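You operate a simulated robot arm through the tools that you are given. There is no shell and no other tool.

The job below is to be done with a simulated robot arm. You get a single attempt, and the scene is never put back.

TASK
Top up the teal tub to about half, then close it.
Fine: scoop from the pan with the yellow scoop and put the scoop back; under a handful spilt.

It is judged by the outcome, as a careful person would: the job done as asked, and still so three seconds after it is handed in. It fails if anything else is knocked over, pushed out of place, dropped, spilled or broken.

THE ROBOT
A 6-joint arm with a four-finger gripper, fixed in place. Base frame: the origin is at the foot of the arm, x ahead of it, y to its left, z up. Readings come in m, rad, newtons and seconds.
Its first joint turns from -2.897 to 2.897 rad. Payload 3.43 kg.
The TCP is the grasp point between the finger pads, 0.03 m short of the fingertips. In the tool frame z runs along the fingers and y along their closing line. Largest opening 0.12 m; the body of the gripper starts 0.085 m behind the TCP.
Orientation is that of the tool frame in the base frame, as [roll, pitch, yaw] about the fixed x, y, z axes, in that order (R = Rz(yaw) Ry(pitch) Rx(roll)). With the fingers straight down and closing along the base's y, the tool's x points along the base's -x, its y along +y and its z along -z.

THE INTERFACE
- The arm moves only by the tool apply_moves. Its argument "targets" is a list of rows, each a list of 7 numbers: the shift along the tool's x, y, z in units of 400 mm (1.0 is 400 mm), then the turn, a rotation vector about the tool's x, y, z in units of 180 degrees (1.0 is 180 degrees), then the closure, from 0 (fully open) to 1 (shut). In form: [[tx, ty, tz, ax, ay, az, jaw], ...]. A call has 1 to 20 rows; each row is the pose to reach, as a shift and turn from the pose commanded when the call began, along the tool's axes at that moment. A call with a number of a shift or a turn outside -1 to 1 is refused whole. Rows are played at 5 a second. More than 0.05 m and 0.15 rad between two rows, or a gripper value outside its range, and nothing of the call is played. Where a pose cannot be reached the arm comes as near as it can. A force on the tool above 40 N (or 10 N above the force at the start of the call, whichever is more), or a blocked arm, ends the call early, and 0.2 s more pass. Each finger halts on what it meets, pressing with about 30 N; the grip force reading is that of the motor and also rises with nothing between the fingers. The clock runs only during rows and for 0.2 s after the last one: add rows that repeat a pose to give the fingers time. The reply holds the time, the measured pose of the TCP, the force on the tool along the base axes, the opening and the grip force, in the units named above and with some noise, with the torque about the TCP (base axes, N m) and any sound that the robot's microphone picked up.
- Cameras (640 x 400 px; columns grow to the right, rows downward): "scene" is fixed at [0.4012, 0.4989, 1.4515]; the picture's right is [-1.00, 0.03, 0.00], its down [0.01, 0.45, -0.89] and it looks along [-0.03, -0.89, -0.45] (base axes); focal length 214 px, centre (320, 200). "wrist" rides on the gripper at [0.071, -0.017, -0.121] in the tool frame; the picture's right is [0.23, 0.97, 0.00], its down [-0.81, 0.19, -0.55] and it looks along [-0.54, 0.13, 0.83] (tool axes); focal length 275 px, centre (320, 200). There is no depth. A picture from a camera that has moved, and an enlarged one, comes with that camera's place and axes in the base frame and with its lens.
- grab_frame(camera): a new picture of that camera. No time passes.
- zoom(camera, box): a new picture of the part [left, top, right, bottom] of that camera's present view, enlarged. No time passes.
- finish_job(): hands the job in; it is judged then, once.

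Places have to be worked out from the pictures, the camera data and where the tool is seen. Open the gripper and draw the arm clear of the work before you hand the job in, unless the task says otherwise.

The tools are called after "Request:" as a command line: name --pt "numbers of a row" for each row, then --argument value for the rest, lists and objects as JSON in quotes. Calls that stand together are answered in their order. apply_moves: Moves the arm, as the interface text tells. Its arguments: {"type":"object","properties":{"targets":{"type":"array","items":{"type":"array","items":{"type":"number"}}}},"required":["targets"]} The other tools are called the same way: grab_frame (camera) takes a picture; zoom (camera, box) takes an enlarged picture of a part of a camera's view; finish_job () hands the job in.

At the start:

```text
t: 0.0
ee_pos: [0.3946, 0.1326, 1.2368]
tcp_rot: [3.138, 0.003, -3.14]
ft_force: [-0.7, -0.4, 0.7]
torque: [0.02, -0.01, 0.0]
opening: 0.1199
grasp_force: 0.1
```

scene: 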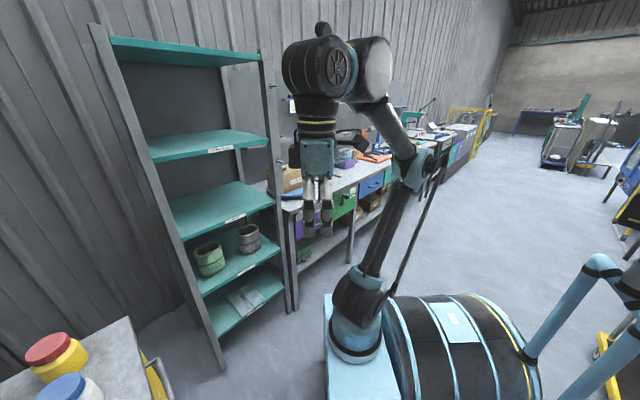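
wrist: 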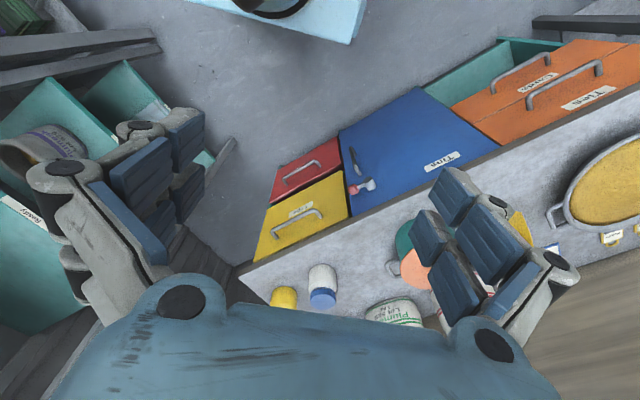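

I'll start by taking fresh pictures from both cameras and enlarging regions to identify the things in the scene.

Request:
grab_frame --camera "scene"

Request:
zoom --camera "wrist" --box '[220, 180, 640, 400]'

Request:
zoom --camera "scene" --box '[0, 200, 320, 400]'

Request:
zoom --camera "scene" --box '[260, 120, 420, 260]'

```text
taken
```

scene: 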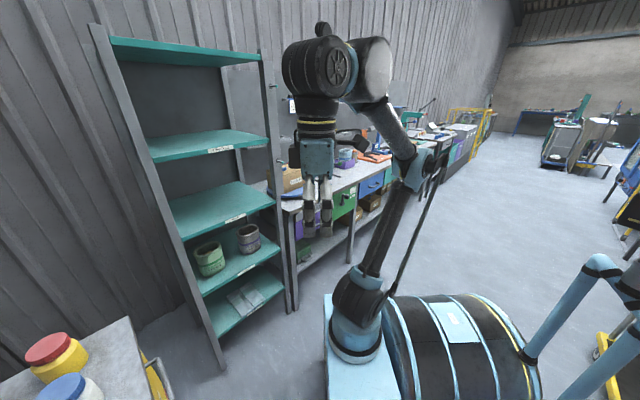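

```text
1.52 times, centred on (430, 290) of wrist
camera zoom: at [0.3228, 0.1141, 1.3575], right [-0.23, 0.97, 0.0], down [0.81, 0.19, 0.55], along [0.54, 0.13, -0.83], focal length 420 px, centre (152, 63)
```

zoom: 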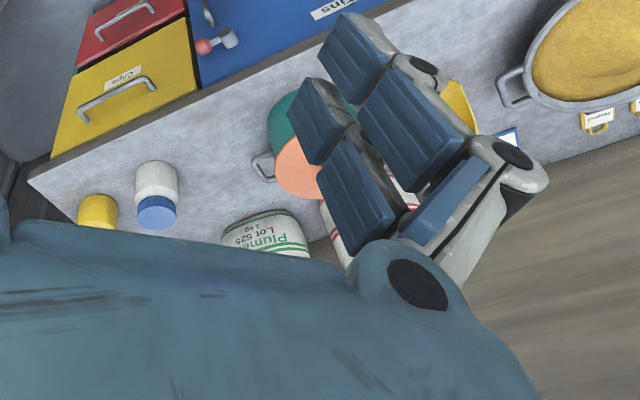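

```text
2.00 times, centred on (160, 300) of scene
camera zoom: at [0.4012, 0.4989, 1.4515], right [-1.0, 0.03, 0.0], down [0.01, 0.45, -0.89], along [-0.03, -0.89, -0.45], focal length 429 px, centre (640, 0)
```

zoom: 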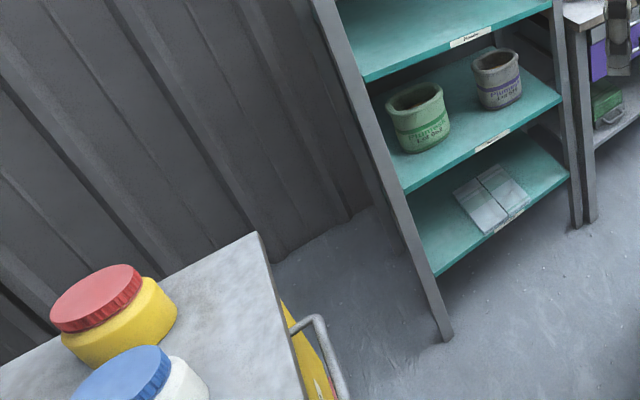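

```text
2.86 times, centred on (340, 190) of scene
camera zoom: at [0.4012, 0.4989, 1.4515], right [-1.0, 0.03, 0.0], down [0.01, 0.45, -0.89], along [-0.03, -0.89, -0.45], focal length 613 px, centre (263, 229)
```

zoom: 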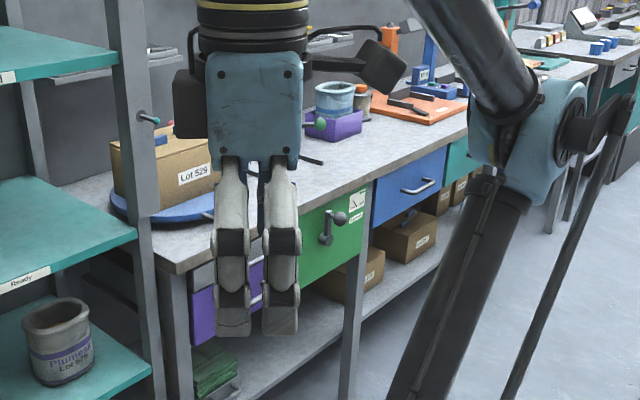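

The bench with the pan, the teal object and the jars lies diagonally ahead and to the left of the arm, at roughly z≈0.7. I'll turn the arm about its base axis at this height to look at the bench with the wrist camera.

Request:
apply_moves --pt "0.0388 0.0965 0 0 0 -0.0318 0" --pt "0.086 0.1888 0 0 0 -0.0637 0" --pt "0.1425 0.2763 0 0 0 -0.0955 0" --pt "0.2073 0.3573 0 0 0 -0.1273 0" --pt "0.2798 0.4315 0 0 0 -0.1592 0" --pt "0.3598 0.4985 0 0 0 -0.191 0" --pt "0.3598 0.4985 0 0 0 -0.191 0"

```text
t: 1.6
ee_pos: [0.2359, 0.3305, 1.2402]
tcp_rot: [-3.14, 0.013, -2.539]
ft_force: [0.4, -0.4, 0.0]
torque: [0.03, 0.0, -0.03]
opening: 0.1198
grasp_force: 0.0
```

The arm turned to about 54° with the tool still pointing down. Now I look with both cameras from here.

Request:
grab_frame --camera "wrist"

Request:
grab_frame --camera "scene"

```text
taken
camera wrist: at [0.1838, 0.2757, 1.3599], right [-0.74, 0.67, -0.01], down [0.55, 0.62, 0.56], along [0.38, 0.41, -0.83], focal length 275 px, centre (320, 200)
```

wrist: 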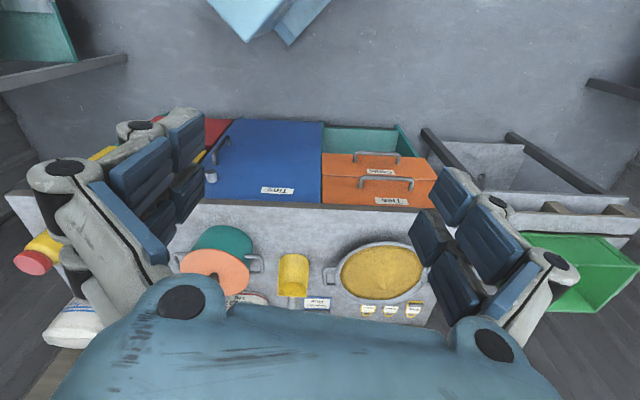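

```text
taken
```

scene: 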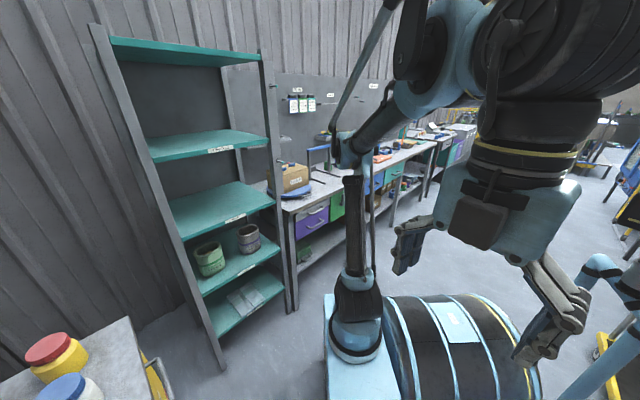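

The bench now lies square in view: teal tub with a salmon disc, a yellow cylinder that may be the scoop, the pan, and a green bin. I'll enlarge these.

Request:
zoom --camera "wrist" --box '[160, 200, 320, 310]'

Request:
zoom --camera "wrist" --box '[300, 200, 460, 330]'

```text
3.64 times, centred on (240, 255) of wrist
camera zoom: at [0.1838, 0.2757, 1.3599], right [-0.74, 0.67, -0.01], down [0.55, 0.62, 0.56], along [0.38, 0.41, -0.83], focal length 1001 px, centre (611, 0)
```

zoom: 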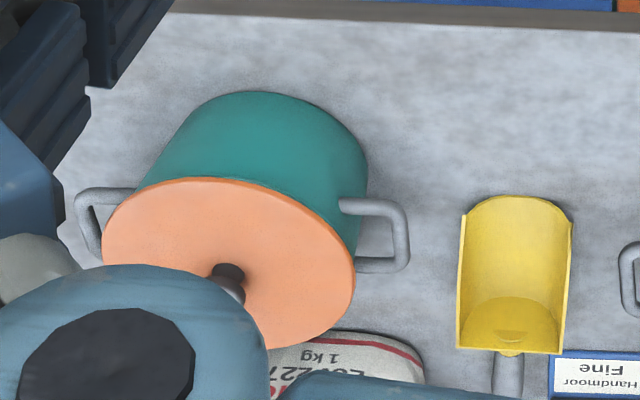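

```text
3.08 times, centred on (380, 265) of wrist
camera zoom: at [0.1838, 0.2757, 1.3599], right [-0.74, 0.67, -0.01], down [0.55, 0.62, 0.56], along [0.38, 0.41, -0.83], focal length 847 px, centre (135, 0)
```

zoom: 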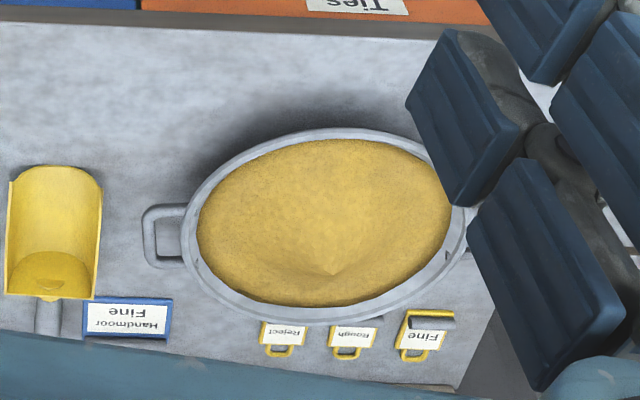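

The lid (salmon, with a knob) seems to sit on the teal tub; the bench edge is about 0.74 m from the base axis, running at 45°, with the top near z≈0.8. I'll move the camera outward and a little lower for a second view with a baseline.

Request:
apply_moves --pt "-0.0963 -0.0063 0.0153 0 0 0 0" --pt "-0.1926 -0.0126 0.0307 0 0 0 0" --pt "-0.2889 -0.0189 0.046 0 0 0 0" --pt "-0.3852 -0.0252 0.0613 0 0 0 0" --pt "-0.4815 -0.0315 0.0767 0 0 0 0" --pt "-0.5778 -0.0378 0.092 0 0 0 0" --pt "-0.5778 -0.0378 0.092 0 0 0 0"

Request:
grab_frame --camera "wrist"

```text
t: 3.2
ee_pos: [0.4354, 0.448, 1.2076]
tcp_rot: [-3.138, 0.013, -2.54]
ft_force: [0.3, 0.6, -0.5]
torque: [0.0, 0.01, 0.01]
opening: 0.12
grasp_force: 0.1
```

```text
taken
camera wrist: at [0.3836, 0.3935, 1.3274], right [-0.74, 0.67, -0.01], down [0.55, 0.61, 0.56], along [0.38, 0.41, -0.83], focal length 275 px, centre (320, 200)
```

wrist: 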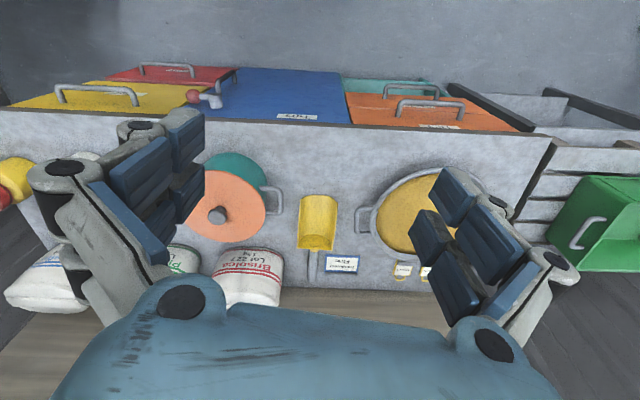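

Now the camera is closer. I enlarge the tub, scoop, and pan areas to read labels and get pixel coordinates.

Request:
zoom --camera "wrist" --box '[180, 140, 340, 240]'

Request:
zoom --camera "wrist" --box '[180, 220, 340, 320]'

Request:
zoom --camera "wrist" --box '[290, 150, 490, 300]'

Request:
zoom --camera "wrist" --box '[480, 130, 640, 290]'

Request:
zoom --camera "wrist" --box '[0, 50, 200, 330]'

```text
4.00 times, centred on (260, 190) of wrist
camera zoom: at [0.3836, 0.3935, 1.3274], right [-0.74, 0.67, -0.01], down [0.55, 0.61, 0.56], along [0.38, 0.41, -0.83], focal length 1101 px, centre (560, 240)
```

zoom: 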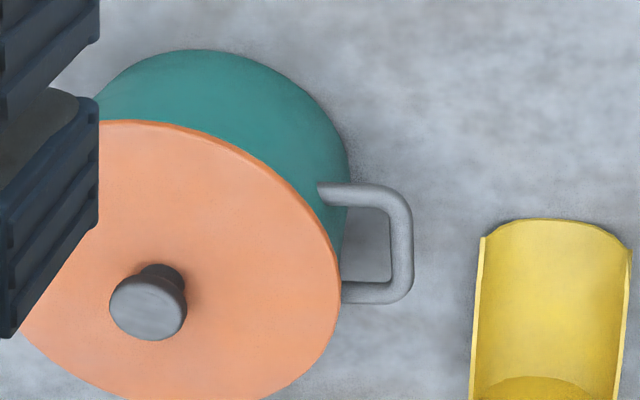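

```text
4.00 times, centred on (260, 270) of wrist
camera zoom: at [0.3836, 0.3935, 1.3274], right [-0.74, 0.67, -0.01], down [0.55, 0.61, 0.56], along [0.38, 0.41, -0.83], focal length 1101 px, centre (560, -80)
```

zoom: 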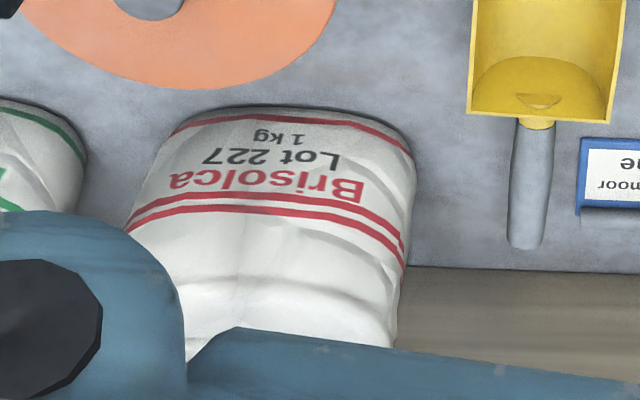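

```text
2.67 times, centred on (390, 225) of wrist
camera zoom: at [0.3836, 0.3935, 1.3274], right [-0.74, 0.67, -0.01], down [0.55, 0.61, 0.56], along [0.38, 0.41, -0.83], focal length 734 px, centre (133, 133)
```

zoom: 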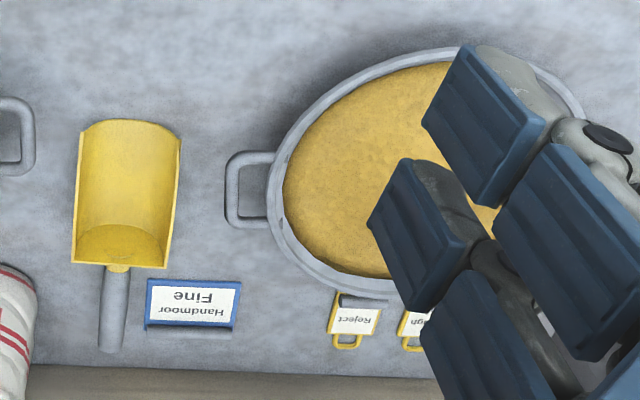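

```text
2.50 times, centred on (560, 210) of wrist
camera zoom: at [0.3836, 0.3935, 1.3274], right [-0.74, 0.67, -0.01], down [0.55, 0.61, 0.56], along [0.38, 0.41, -0.83], focal length 688 px, centre (-280, 175)
```

zoom: 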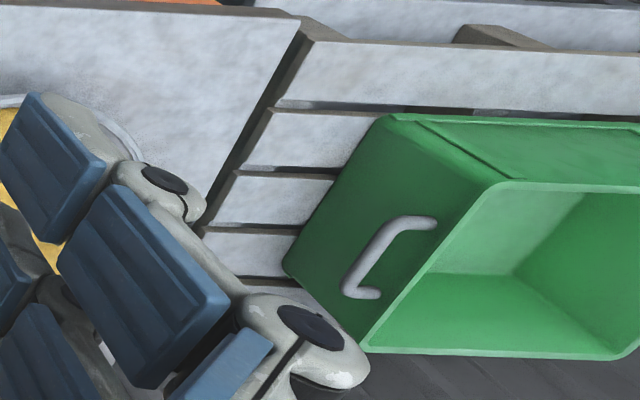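

```text
1.43 times, centred on (100, 190) of wrist
camera zoom: at [0.3836, 0.3935, 1.3274], right [-0.74, 0.67, -0.01], down [0.55, 0.61, 0.56], along [0.38, 0.41, -0.83], focal length 393 px, centre (634, 214)
```

zoom: 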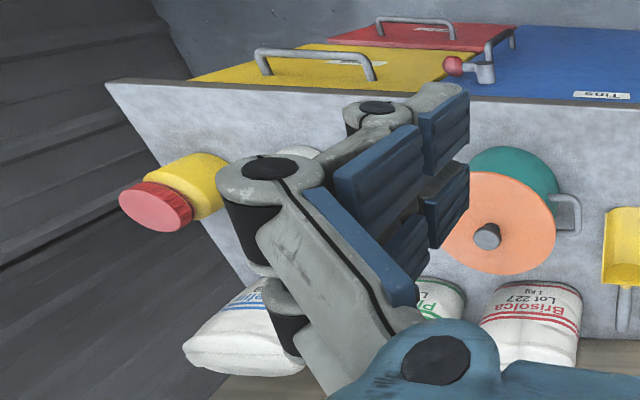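

Estimates so far: bench top z≈0.80, tub centre near (0.73, 0.50) with lid at z≈0.92, scoop between tub and pan with its handle pointing away from the robot, pan centre near (0.47, 0.83). I'll shift sideways to view the tub and the bench to its left.

Request:
apply_moves --pt "0.0107 -0.112 0.0035 -0.0001 0.0007 0 0" --pt "0.0214 -0.2239 0.007 -0.0003 0.0014 0 0" --pt "0.0321 -0.3359 0.0105 -0.0004 0.0021 0 0" --pt "0.0429 -0.4479 0.014 -0.0005 0.0028 0 0" --pt "0.0536 -0.5598 0.0175 -0.0007 0.0035 0 0" --pt "0.0643 -0.6718 0.021 -0.0008 0.0042 0 0" --pt "0.0643 -0.6718 0.021 -0.0008 0.0042 0 0"

Request:
grab_frame --camera "wrist"

Request:
grab_frame --camera "scene"

```text
t: 4.8
ee_pos: [0.5659, 0.2127, 1.1991]
tcp_rot: [-3.141, -0.001, -2.54]
ft_force: [0.5, -0.8, -0.3]
torque: [0.03, 0.02, -0.02]
opening: 0.1199
grasp_force: 0.1
```

```text
taken
camera wrist: at [0.5165, 0.157, 1.3197], right [-0.74, 0.67, 0.0], down [0.56, 0.62, 0.55], along [0.37, 0.41, -0.83], focal length 275 px, centre (320, 200)
```

wrist: 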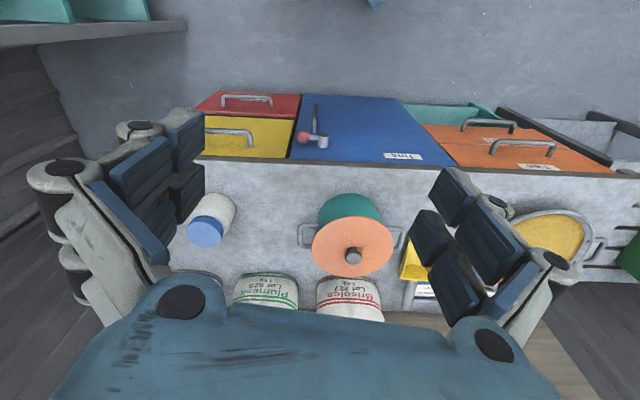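

```text
taken
```

scene: 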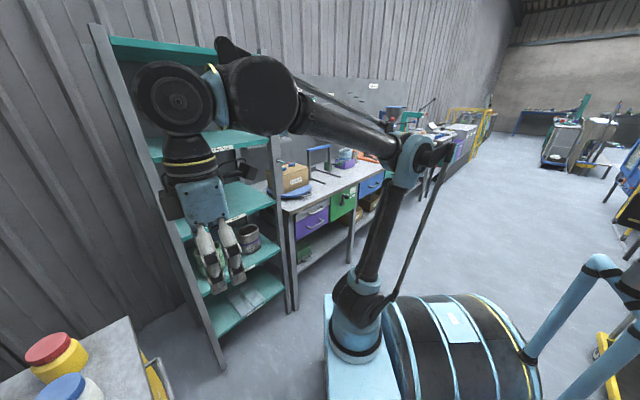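

The tub is now centred in view. I enlarge it, along with the gap between the white jar and the tub.

Request:
zoom --camera "wrist" --box '[280, 170, 440, 330]'

Request:
zoom --camera "wrist" --box '[170, 150, 330, 320]'

Request:
zoom --camera "wrist" --box '[390, 140, 640, 330]'

```text
2.50 times, centred on (360, 250) of wrist
camera zoom: at [0.5165, 0.157, 1.3197], right [-0.74, 0.67, 0.0], down [0.56, 0.62, 0.55], along [0.37, 0.41, -0.83], focal length 688 px, centre (220, 75)
```

zoom: 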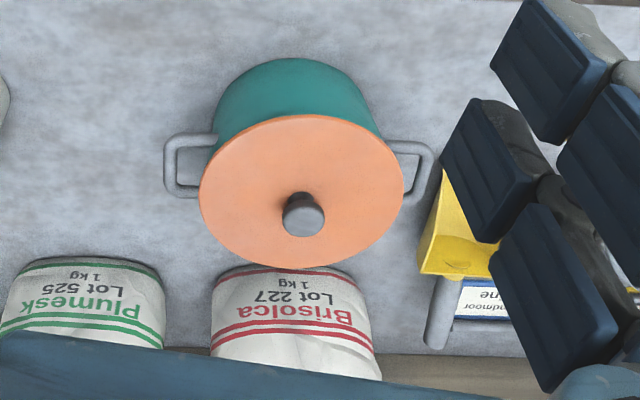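

```text
2.35 times, centred on (250, 235) of wrist
camera zoom: at [0.5165, 0.157, 1.3197], right [-0.74, 0.67, 0.0], down [0.56, 0.62, 0.55], along [0.37, 0.41, -0.83], focal length 648 px, centre (485, 118)
```

zoom: 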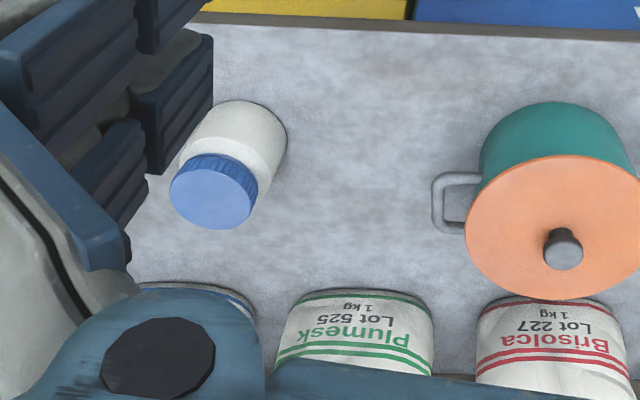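

```text
2.11 times, centred on (515, 235) of wrist
camera zoom: at [0.5165, 0.157, 1.3197], right [-0.74, 0.67, 0.0], down [0.56, 0.62, 0.55], along [0.37, 0.41, -0.83], focal length 580 px, centre (-90, 126)
```

zoom: 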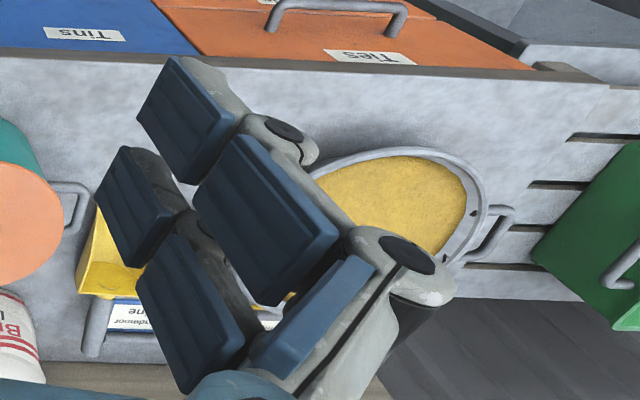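

The knob top triangulates to about (0.734, 0.497, 0.928), lid surface ≈0.90, lid diameter ≈0.168 m. I'll move above the knob with the tool pointing down, staying high (TCP z≈1.05), and look again.

Request:
apply_moves --pt "-0.0934 0.0434 0.0466 0 0 0 0" --pt "-0.1869 0.0868 0.0931 0 0 0 0" --pt "-0.2803 0.1302 0.1397 0 0 0 0" --pt "-0.3738 0.1737 0.1863 0 0 0 0" --pt "-0.4672 0.2171 0.2328 0 0 0 0" --pt "-0.5606 0.2605 0.2794 0 0 0 0" --pt "-0.6541 0.3039 0.3259 0 0 0 0" --pt "-0.7475 0.3473 0.3725 0 0 0 0" --pt "-0.7475 0.3473 0.3725 0 0 0 0"

Request:
grab_frame --camera "wrist"

Request:
grab_frame --camera "scene"

```text
t: 6.8
ee_pos: [0.7352, 0.4971, 1.0507]
tcp_rot: [-3.14, 0.0, -2.539]
ft_force: [-0.2, -0.3, 0.7]
torque: [-0.03, -0.01, -0.02]
opening: 0.1202
grasp_force: 0.0
```

```text
taken
camera wrist: at [0.6848, 0.442, 1.1714], right [-0.74, 0.67, 0.0], down [0.56, 0.62, 0.55], along [0.37, 0.41, -0.83], focal length 275 px, centre (320, 200)
```

wrist: 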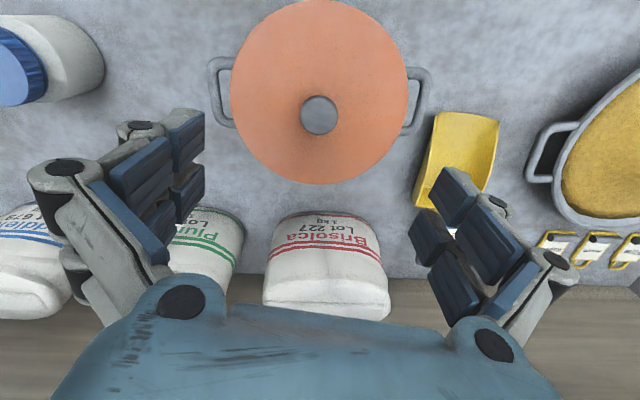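

```text
taken
```

scene: 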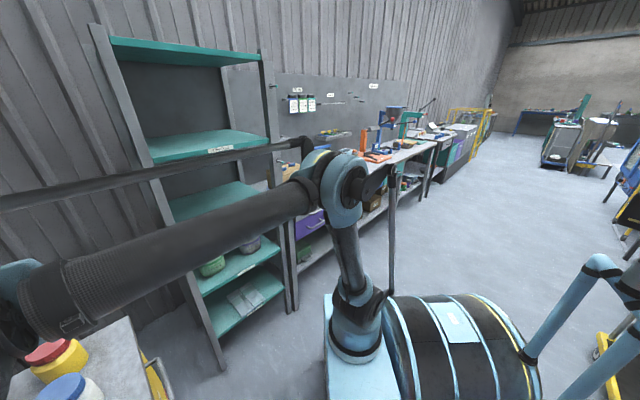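

The knob appears exactly under the TCP in xy. I enlarge the lid to judge heights before descending.

Request:
zoom --camera "wrist" --box '[200, 0, 460, 190]'

Request:
zoom --camera "wrist" --box '[400, 80, 640, 300]'

```text
2.11 times, centred on (330, 95) of wrist
camera zoom: at [0.6848, 0.442, 1.1714], right [-0.74, 0.67, 0.0], down [0.56, 0.62, 0.55], along [0.37, 0.41, -0.83], focal length 580 px, centre (299, 421)
```

zoom: 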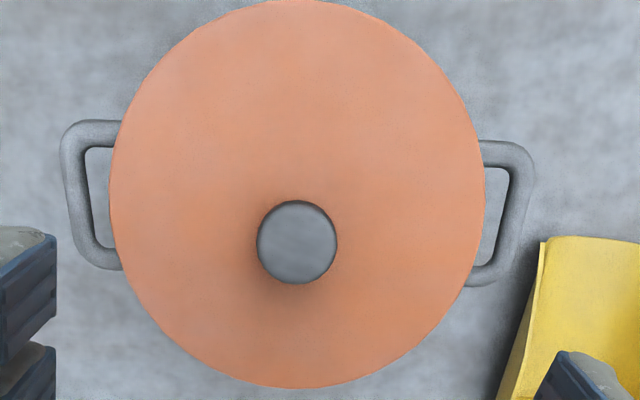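

```text
1.82 times, centred on (520, 190) of wrist
camera zoom: at [0.6848, 0.442, 1.1714], right [-0.74, 0.67, 0.0], down [0.56, 0.62, 0.55], along [0.37, 0.41, -0.83], focal length 500 px, centre (-44, 218)
```

zoom: 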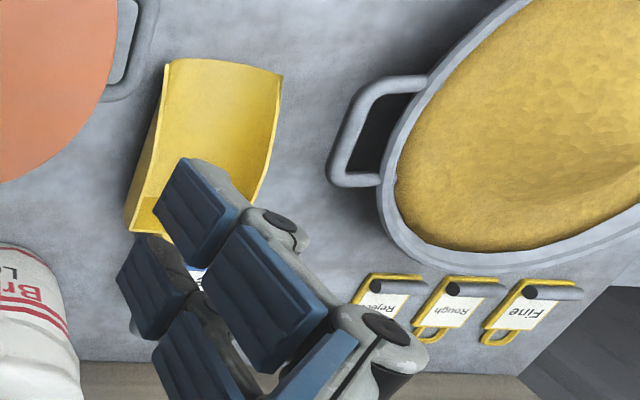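

Lid surface works out at z≈0.906 and knob top ≈0.928, knob ⌀≈34 mm. I descend to TCP z≈0.95 (fingertips ≈0.92) and check.

Request:
apply_moves --pt "0 0 0.0833 0 0 0 0" --pt "0 0 0.1667 0 0 0 0" --pt "0 0 0.25 0 0 0 0" --pt "0 0 0.25 0 0 0 0"

Request:
grab_frame --camera "wrist"

```text
t: 7.8
ee_pos: [0.7345, 0.4985, 0.9501]
tcp_rot: [-3.138, 0.0, -2.538]
ft_force: [0.4, 0.4, 0.7]
torque: [0.01, 0.02, -0.03]
opening: 0.1202
grasp_force: 0.1
```

```text
taken
camera wrist: at [0.6851, 0.4426, 1.0704], right [-0.74, 0.67, 0.0], down [0.56, 0.62, 0.55], along [0.37, 0.41, -0.83], focal length 275 px, centre (320, 200)
```

wrist: 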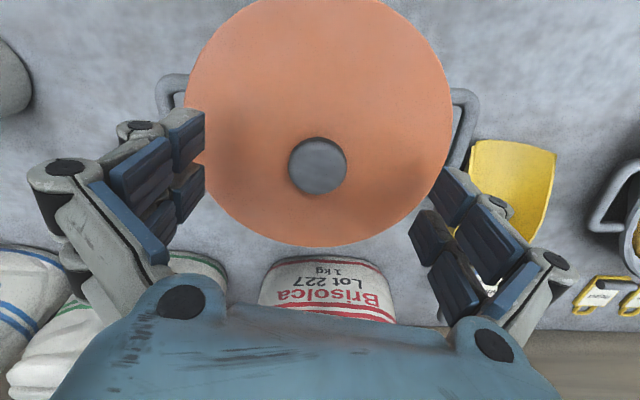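

Knob top triangulates to z≈0.9255 at (0.735, 0.496), within 1 mm of the TCP axis. I lower 12 mm more so the fingertips stop just above the lid, then close on the knob.

Request:
apply_moves --pt "0 0 0.015 0 0 0 0" --pt "0 0 0.03 0 0 0 0" --pt "0 0 0.03 0 0 0 0.5" --pt "0 0 0.03 0 0 0 1" --pt "0 0 0.03 0 0 0 1" --pt "0 0 0.03 0 0 0 1" --pt "0 0 0.03 0 0 0 1"

Request:
grab_frame --camera "wrist"

```text
t: 9.4
ee_pos: [0.7351, 0.4957, 0.9387]
tcp_rot: [-3.139, 0.0, -2.54]
ft_force: [4.2, -5.7, 6.2]
torque: [-0.14, -0.07, 0.06]
opening: 0.0299
grasp_force: 29.8
```

```text
taken
camera wrist: at [0.6853, 0.4415, 1.0588], right [-0.74, 0.67, 0.0], down [0.56, 0.62, 0.55], along [0.37, 0.41, -0.83], focal length 275 px, centre (320, 200)
```

wrist: 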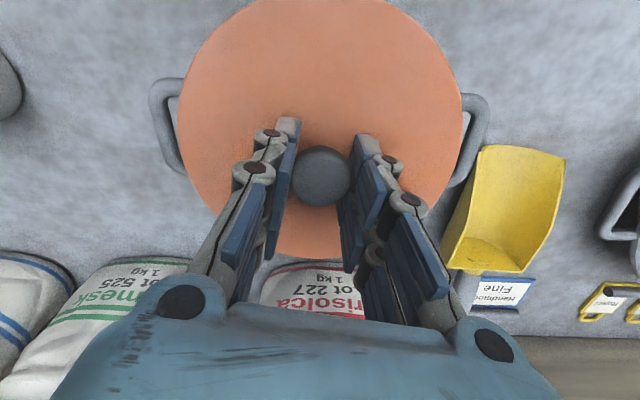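

The knob is gripped (opening 30 mm, 30 N). I lift slowly straight up 6 cm and check that only the lid comes.

Request:
apply_moves --pt "0 0 -0.0125 0 0 0 1" --pt "0 0 -0.025 0 0 0 1" --pt "0 0 -0.05 0 0 0 1" --pt "0 0 -0.1 0 0 0 1" --pt "0 0 -0.15 0 0 0 1" --pt "0 0 -0.15 0 0 0 1"

Request:
grab_frame --camera "wrist"

```text
t: 10.8
ee_pos: [0.7344, 0.4974, 0.998]
tcp_rot: [-3.141, 0.001, -2.54]
ft_force: [-0.3, 0.0, -0.2]
torque: [0.03, -0.01, 0.0]
opening: 0.0298
grasp_force: 29.6
heard: snap
```

```text
taken
camera wrist: at [0.6844, 0.4427, 1.1189], right [-0.74, 0.67, 0.0], down [0.56, 0.62, 0.55], along [0.37, 0.41, -0.83], focal length 275 px, centre (320, 200)
```

wrist: 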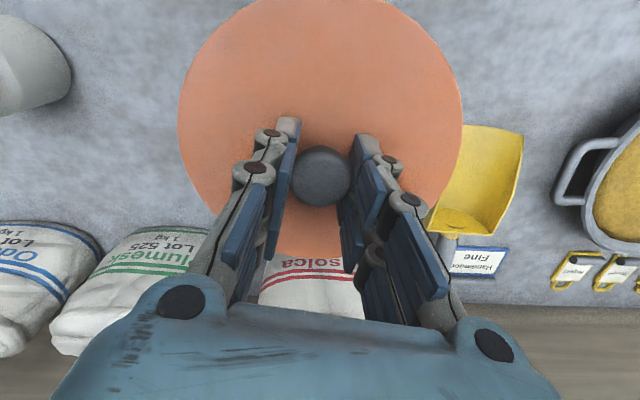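

A snap was heard and the lid lifted free, so closing will need a push until it snaps. I carry the lid to the empty bench area in front of the scoop, staying above everything, and look from there.

Request:
apply_moves --pt "0.058 0.0923 0 0 0 0 1" --pt "0.116 0.1846 0 0 0 0 1" --pt "0.174 0.277 0 0 0 0 1" --pt "0.232 0.3693 0 0 0 0 1" --pt "0.29 0.4616 0 0 0 0 1" --pt "0.29 0.4616 0 0 0 0 1"

Request:
grab_frame --camera "wrist"

```text
t: 12.2
ee_pos: [0.5353, 0.5834, 0.9975]
tcp_rot: [-3.141, 0.0, -2.54]
ft_force: [-0.6, 0.5, -0.4]
torque: [0.02, 0.05, 0.0]
opening: 0.0297
grasp_force: 30.7
```

```text
taken
camera wrist: at [0.4847, 0.5298, 1.1185], right [-0.74, 0.67, 0.0], down [0.56, 0.62, 0.55], along [0.37, 0.41, -0.83], focal length 275 px, centre (320, 200)
```

wrist: 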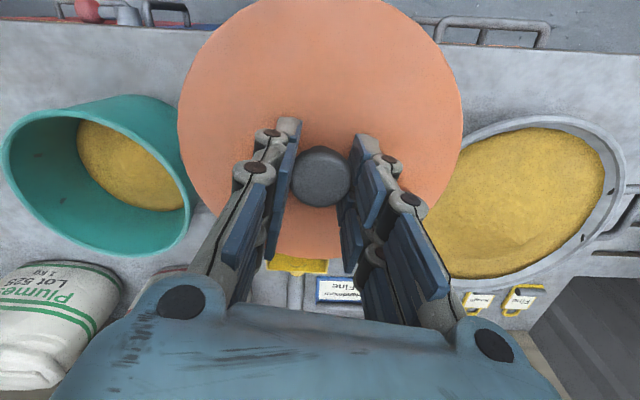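

The tub is open: yellow material covers its bottom. I now lower the lid toward the bench, first to TCP z≈0.875.

Request:
apply_moves --pt "0 0 0.1 0 0 0 1" --pt "0 0 0.2 0 0 0 1" --pt "0 0 0.3 0 0 0 1" --pt "0 0 0.3 0 0 0 1"

Request:
grab_frame --camera "wrist"

```text
t: 13.2
ee_pos: [0.5356, 0.5839, 0.8759]
tcp_rot: [-3.139, -0.001, -2.54]
ft_force: [0.1, -1.1, -0.5]
torque: [-0.02, 0.01, 0.01]
opening: 0.0296
grasp_force: 29.8
```

```text
taken
camera wrist: at [0.4846, 0.5285, 0.9971], right [-0.74, 0.67, 0.0], down [0.56, 0.62, 0.55], along [0.37, 0.41, -0.83], focal length 275 px, centre (320, 200)
```

wrist: 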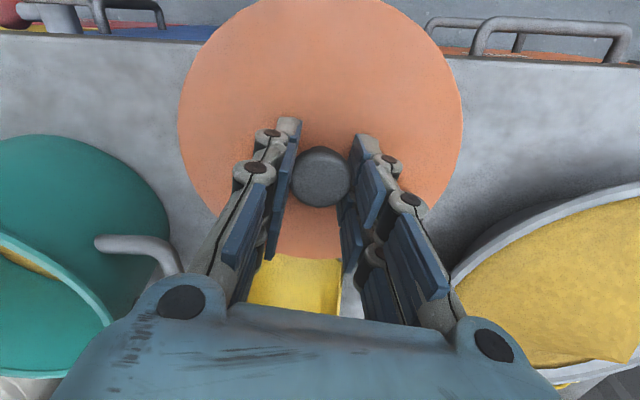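

The lid hangs clear of tub handle, pan and scoop lip. I lower in small steps watching the force.

Request:
apply_moves --pt "0 0 0.025 0 0 0 1" --pt "0 0 0.05 0 0 0 1" --pt "0 0 0.06 0 0 0 1" --pt "0 0 0.06 0 0 0 1"

```text
t: 14.2
ee_pos: [0.5348, 0.5834, 0.8525]
tcp_rot: [-3.14, -0.001, -2.541]
ft_force: [-0.4, -0.3, -0.8]
torque: [0.01, 0.0, -0.01]
opening: 0.0294
grasp_force: 29.8
```

No contact yet at TCP z≈0.8525. I continue down in 3 mm steps.

Request:
apply_moves --pt "0 0 0.0075 0 0 0 1" --pt "0 0 0.015 0 0 0 1" --pt "0 0 0.0225 0 0 0 1" --pt "0 0 0.0225 0 0 0 1"

Request:
grab_frame --camera "wrist"

```text
t: 15.2
ee_pos: [0.5347, 0.5826, 0.8448]
tcp_rot: [-3.14, 0.0, -2.54]
ft_force: [-0.3, -0.6, -1.2]
torque: [0.03, 0.01, -0.03]
opening: 0.0296
grasp_force: 29.6
```

```text
taken
camera wrist: at [0.4845, 0.5285, 0.9651], right [-0.74, 0.67, 0.0], down [0.56, 0.62, 0.55], along [0.37, 0.41, -0.83], focal length 275 px, centre (320, 200)
```

wrist: 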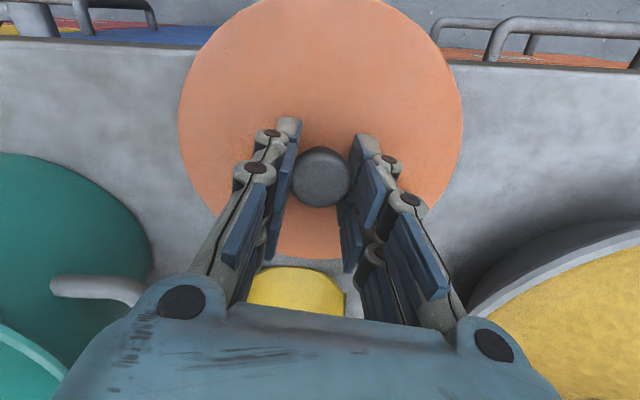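

Still free; bench top recomputes to ≈0.795. I keep lowering in 3 mm steps.

Request:
apply_moves --pt "0 0 0.0075 0 0 0 1" --pt "0 0 0.015 0 0 0 1" --pt "0 0 0.015 0 0 0 1"

```text
t: 15.8
ee_pos: [0.5259, 0.5841, 0.8472]
tcp_rot: [-3.133, 0.01, -2.539]
ft_force: [2.1, 1.0, -2.0]
torque: [-0.06, 0.14, -0.01]
opening: 0.0297
grasp_force: 30.2
stopped in row 2: the force on the tool passed its limit at 46 N (the readings are from after the stop); the commanded pose is now the measured one
```

The force limit tripped at first contact (z≈0.842). I look at what is touching before going further.

Request:
grab_frame --camera "wrist"

Request:
zoom --camera "wrist" --box '[160, 0, 480, 320]'

```text
taken
camera wrist: at [0.4733, 0.5289, 0.9675], right [-0.74, 0.67, -0.01], down [0.55, 0.62, 0.56], along [0.38, 0.41, -0.83], focal length 275 px, centre (320, 200)
```

wrist: 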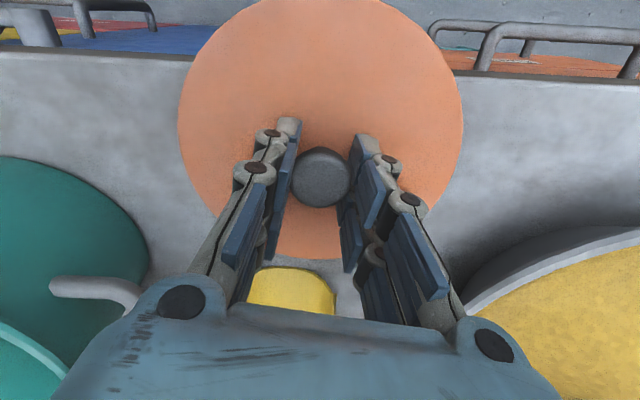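

```text
1.25 times, centred on (320, 160) of wrist
camera zoom: at [0.4733, 0.5289, 0.9675], right [-0.74, 0.67, -0.01], down [0.55, 0.62, 0.56], along [0.38, 0.41, -0.83], focal length 344 px, centre (320, 250)
```

zoom: 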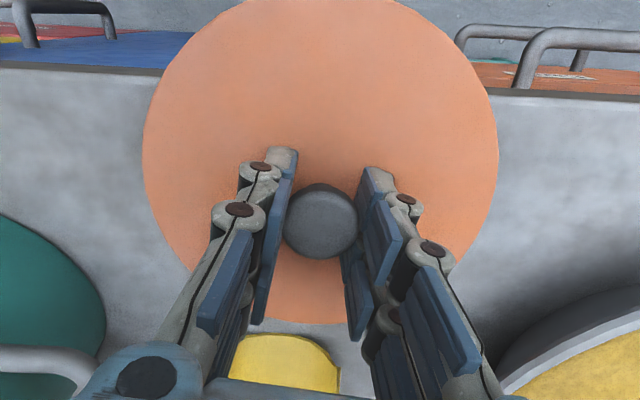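

The lid just touched the bench (underside ≈0.047 below the TCP) and the arm recoiled a few mm; nothing else was touched and the scoop is unmoved. I re-level the tool and recentre at this height.

Request:
apply_moves --pt "-0.0172 -0.0103 0 -0.0027 0.0032 0 1" --pt "-0.0172 -0.0103 0 -0.0027 0.0032 0 1"

```text
t: 16.4
ee_pos: [0.5339, 0.5848, 0.847]
tcp_rot: [-3.141, 0.002, -2.54]
ft_force: [-0.4, 0.1, -0.2]
torque: [0.0, 0.01, 0.0]
opening: 0.0296
grasp_force: 30.0
```

Level again at z=0.847 with no contact. I creep down 1 mm at a time.

Request:
apply_moves --pt "0 0 0.0025 0 0 0 1" --pt "0 0 0.005 0 0 0 1"

```text
t: 17.0
ee_pos: [0.5316, 0.5841, 0.8463]
tcp_rot: [3.142, -0.001, -2.54]
ft_force: [-0.8, 0.9, 0.6]
torque: [0.02, -0.04, -0.01]
opening: 0.0295
grasp_force: 29.8
```

Request:
apply_moves --pt "0 0 0.0025 0 0 0 1" --pt "0 0 0.0025 0 0 0 1"

```text
t: 17.6
ee_pos: [0.5329, 0.5853, 0.8435]
tcp_rot: [-3.142, -0.001, -2.541]
ft_force: [-0.6, 0.4, -0.3]
torque: [0.04, 0.01, -0.02]
opening: 0.0297
grasp_force: 29.6
```

At z≈0.844 there is still no contact force. I creep one more millimetre.

Request:
apply_moves --pt "0 0 0.0025 0 0 0 1" --pt "0 0 0.0025 0 0 0 1"

```text
t: 18.2
ee_pos: [0.5333, 0.5837, 0.8432]
tcp_rot: [-3.141, 0.0, -2.539]
ft_force: [0.1, -0.6, -0.6]
torque: [0.03, -0.01, -0.01]
opening: 0.0294
grasp_force: 29.6
```

Still free at ≈0.843. One more millimetre down.

Request:
apply_moves --pt "0 0 0.0025 0 0 0 1" --pt "0 0 0.0025 0 0 0 1"

```text
t: 18.8
ee_pos: [0.5334, 0.5853, 0.8434]
tcp_rot: [3.141, -0.001, -2.54]
ft_force: [0.1, 0.6, -0.1]
torque: [0.0, 0.02, -0.03]
opening: 0.0298
grasp_force: 30.2
```

Readings show no force yet (noise about 1 mm). I go another 1.5 mm.

Request:
apply_moves --pt "0 0 0.0025 0 0 0 1" --pt "0 0 0.0037 0 0 0 1" --pt "0 0 0.0037 0 0 0 1"

Request:
grab_frame --camera "wrist"

```text
t: 19.6
ee_pos: [0.5339, 0.5831, 0.8409]
tcp_rot: [3.141, 0.001, -2.539]
ft_force: [4.1, 5.0, 28.9]
torque: [0.05, -0.1, 0.08]
opening: 0.0294
grasp_force: 30.1
```

```text
taken
camera wrist: at [0.4826, 0.5289, 0.9626], right [-0.74, 0.67, 0.0], down [0.56, 0.62, 0.55], along [0.37, 0.41, -0.83], focal length 275 px, centre (320, 200)
```

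wrist: 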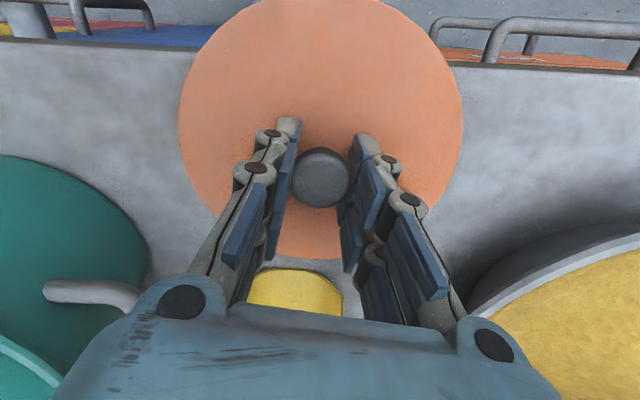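

Contact: 29 N at z≈0.841, so the lid rests on the bench. I relieve the push slightly, open the fingers, and rise clear.

Request:
apply_moves --pt "0 0 -0.002 0 0 0 1" --pt "0 0 -0.002 0 0 0 0.7" --pt "0 0 -0.002 0 0 0 0.45" --pt "0 0 -0.002 0 0 0 0.45" --pt "0 0 -0.05 0 0 0 0.45" --pt "0 0 -0.15 0 0 0 0.45" --pt "0 0 -0.25 0 0 0 0.45" --pt "0 0 -0.35 0 0 0 0.45" --pt "0 0 -0.45 0 0 0 0.45" --pt "0 0 -0.45 0 0 0 0.45"

Request:
grab_frame --camera "wrist"

```text
t: 21.8
ee_pos: [0.5324, 0.5836, 1.0214]
tcp_rot: [3.141, -0.001, -2.539]
ft_force: [1.0, 0.3, -0.3]
torque: [0.02, 0.02, 0.0]
opening: 0.066
grasp_force: 0.1
```

```text
taken
camera wrist: at [0.4825, 0.529, 1.1422], right [-0.74, 0.67, 0.0], down [0.56, 0.62, 0.55], along [0.37, 0.41, -0.83], focal length 275 px, centre (320, 200)
```

wrist: 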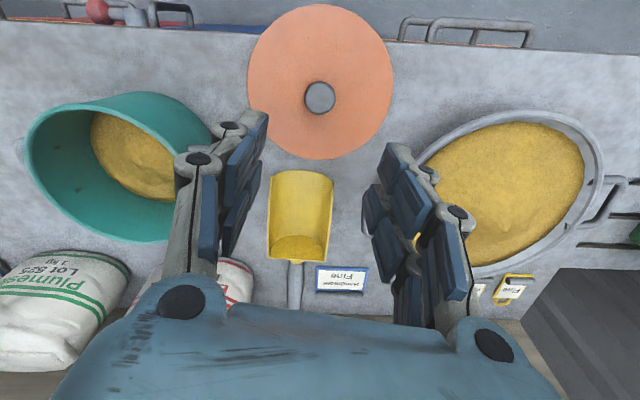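

The lid lies flat on the bench in front of the scoop. I enlarge the scoop, tub and pan from here for measurement.

Request:
zoom --camera "wrist" --box '[230, 150, 390, 320]'

Request:
zoom --camera "wrist" --box '[10, 70, 250, 260]'

Request:
zoom --camera "wrist" --box '[390, 80, 640, 310]'

```text
2.35 times, centred on (310, 235) of wrist
camera zoom: at [0.4825, 0.529, 1.1422], right [-0.74, 0.67, 0.0], down [0.56, 0.62, 0.55], along [0.37, 0.41, -0.83], focal length 648 px, centre (344, 118)
```

zoom: 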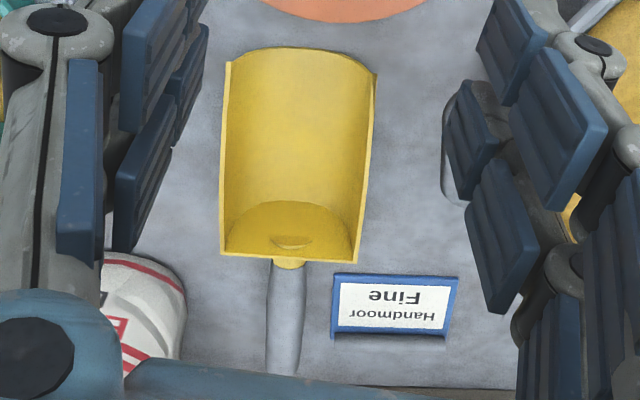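

```text
2.11 times, centred on (130, 165) of wrist
camera zoom: at [0.4825, 0.529, 1.1422], right [-0.74, 0.67, 0.0], down [0.56, 0.62, 0.55], along [0.37, 0.41, -0.83], focal length 580 px, centre (720, 274)
```

zoom: 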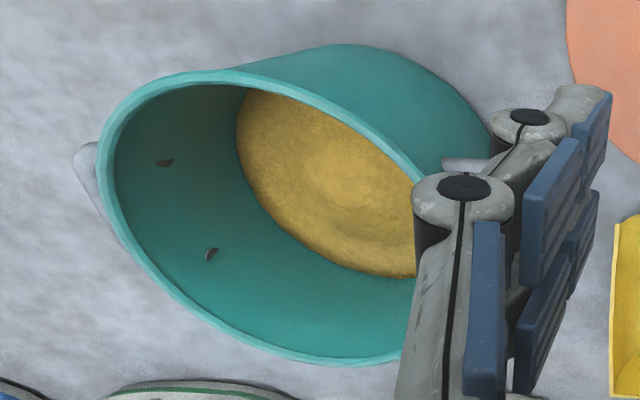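

```text
1.74 times, centred on (515, 195) of wrist
camera zoom: at [0.4825, 0.529, 1.1422], right [-0.74, 0.67, 0.0], down [0.56, 0.62, 0.55], along [0.37, 0.41, -0.83], focal length 479 px, centre (-19, 209)
```

zoom: 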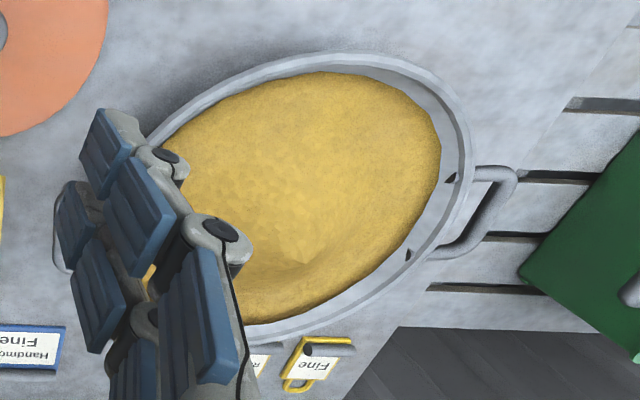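

Scoop measurements: lip at r≈0.89 m, back wall at r≈1.005 (top z≈0.865), axis nearly along the 45° normal, handle out to r≈1.12. I move outward and up, aligned with the handle, to view it closely.

Request:
apply_moves --pt "-0.0893 0 -0.0491 0 0 -0.0118 0.2" --pt "-0.1785 0 -0.0983 0 0 -0.0236 0" --pt "-0.2678 0 -0.1474 0 0 -0.0354 0" --pt "-0.357 0 -0.1965 0 0 -0.0472 0" --pt "-0.357 0 -0.1965 0 0 -0.0472 0"

Request:
grab_frame --camera "wrist"

```text
t: 23.0
ee_pos: [0.6518, 0.6649, 1.1002]
tcp_rot: [3.141, -0.001, -2.392]
ft_force: [0.2, -0.1, -0.3]
torque: [0.01, -0.03, 0.0]
opening: 0.1199
grasp_force: 0.1
```

```text
taken
camera wrist: at [0.6092, 0.6037, 1.2205], right [-0.83, 0.55, 0.0], down [0.46, 0.69, 0.55], along [0.31, 0.46, -0.83], focal length 275 px, centre (320, 200)
```

wrist: 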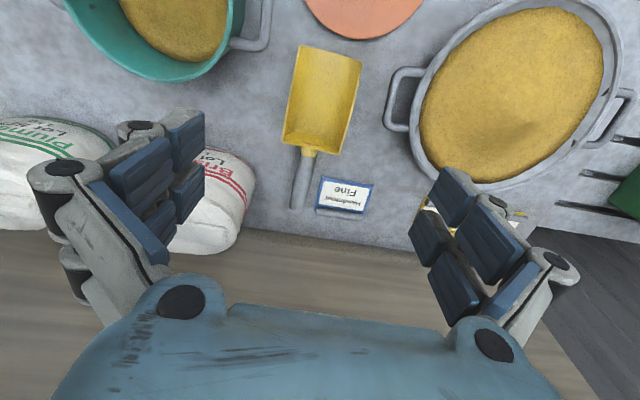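

A clear overview of tub, scoop and pan. I enlarge the scoop handle and the pan here.

Request:
zoom --camera "wrist" --box '[250, 30, 410, 230]'

Request:
zoom --camera "wrist" --box '[370, 0, 640, 210]'

Request:
zoom --camera "wrist" --box '[80, 0, 290, 120]'

```text
2.00 times, centred on (330, 130) of wrist
camera zoom: at [0.6092, 0.6037, 1.2205], right [-0.83, 0.55, 0.0], down [0.46, 0.69, 0.55], along [0.31, 0.46, -0.83], focal length 551 px, centre (300, 340)
```

zoom: 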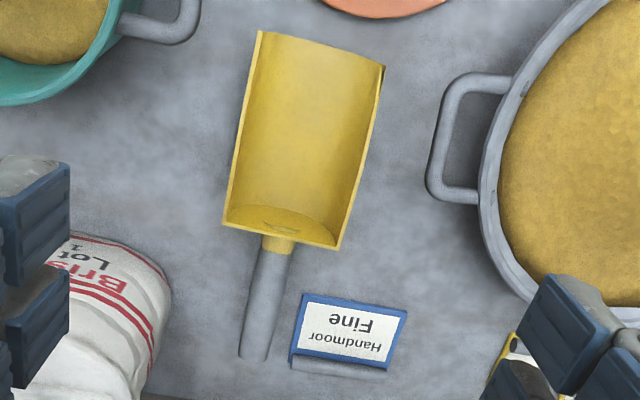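

```text
1.90 times, centred on (505, 105) of wrist
camera zoom: at [0.6092, 0.6037, 1.2205], right [-0.83, 0.55, 0.0], down [0.46, 0.69, 0.55], along [0.31, 0.46, -0.83], focal length 524 px, centre (-32, 381)
```

zoom: 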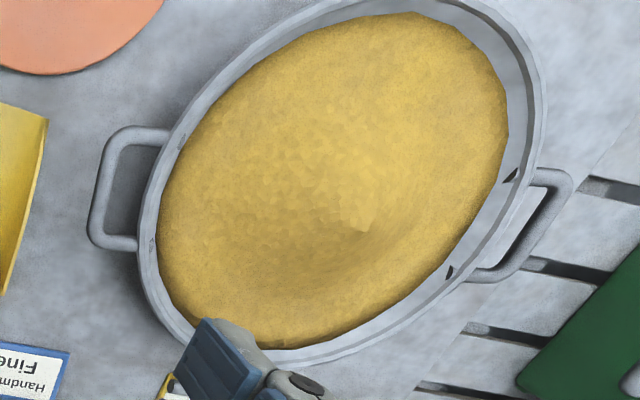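

```text
3.05 times, centred on (185, 60) of wrist
camera zoom: at [0.6092, 0.6037, 1.2205], right [-0.83, 0.55, 0.0], down [0.46, 0.69, 0.55], along [0.31, 0.46, -0.83], focal length 839 px, centre (731, 627)
```

zoom: 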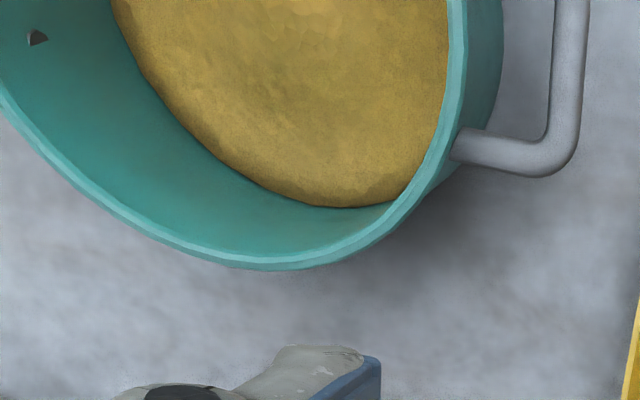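

Handle spans r≈1.03–1.115 at z≈0.86, just beyond straight-down reach, so I'll grasp it with the tool tilted about 30° outward. I move to a tilted pre-grasp pose above it and narrow the fingers.

Request:
apply_moves --pt "-0.0367 0.0043 0.0437 0 -0.0417 0 0.3" --pt "-0.0735 0.0085 0.0875 0 -0.0833 0 0.55" --pt "-0.1102 0.0128 0.1312 0 -0.125 0 0.55" --pt "-0.147 0.017 0.175 0 -0.1667 0 0.55" --pt "-0.147 0.017 0.175 0 -0.1667 0 0.55"

Request:
grab_frame --camera "wrist"

```text
t: 24.2
ee_pos: [0.6883, 0.7107, 1.0299]
tcp_rot: [3.141, 0.525, -2.392]
ft_force: [-0.7, -0.9, 0.5]
torque: [-0.01, 0.01, -0.01]
opening: 0.0543
grasp_force: 0.0
```

```text
taken
camera wrist: at [0.6105, 0.614, 1.0985], right [-0.81, 0.58, -0.12], down [0.18, 0.43, 0.89], along [0.56, 0.7, -0.45], focal length 275 px, centre (320, 200)
```

wrist: 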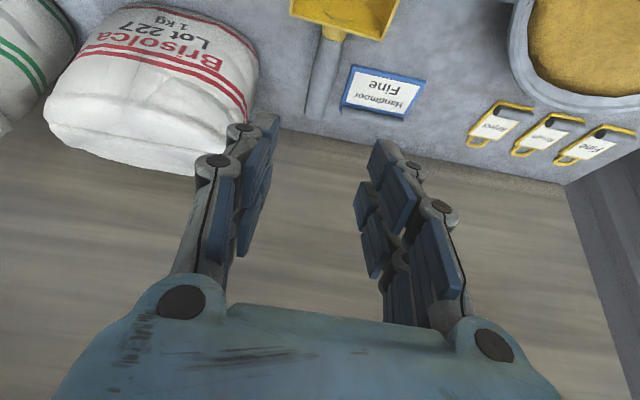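

The tilted pose was reached exactly. I enlarge the handle in this view to find its slope.

Request:
zoom --camera "wrist" --box '[270, 0, 430, 140]'

```text
2.86 times, centred on (350, 70) of wrist
camera zoom: at [0.6105, 0.614, 1.0985], right [-0.81, 0.58, -0.12], down [0.18, 0.43, 0.89], along [0.56, 0.7, -0.45], focal length 786 px, centre (234, 571)
```

zoom: 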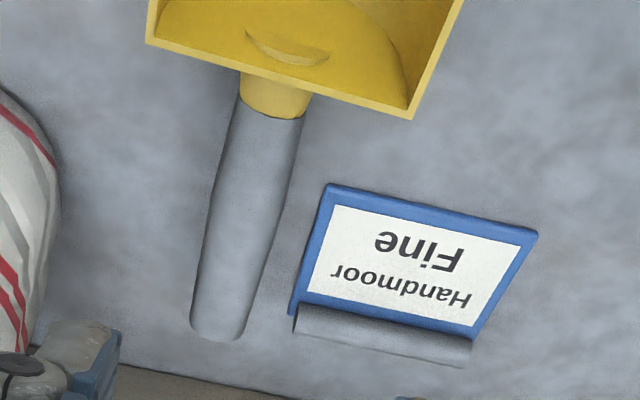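

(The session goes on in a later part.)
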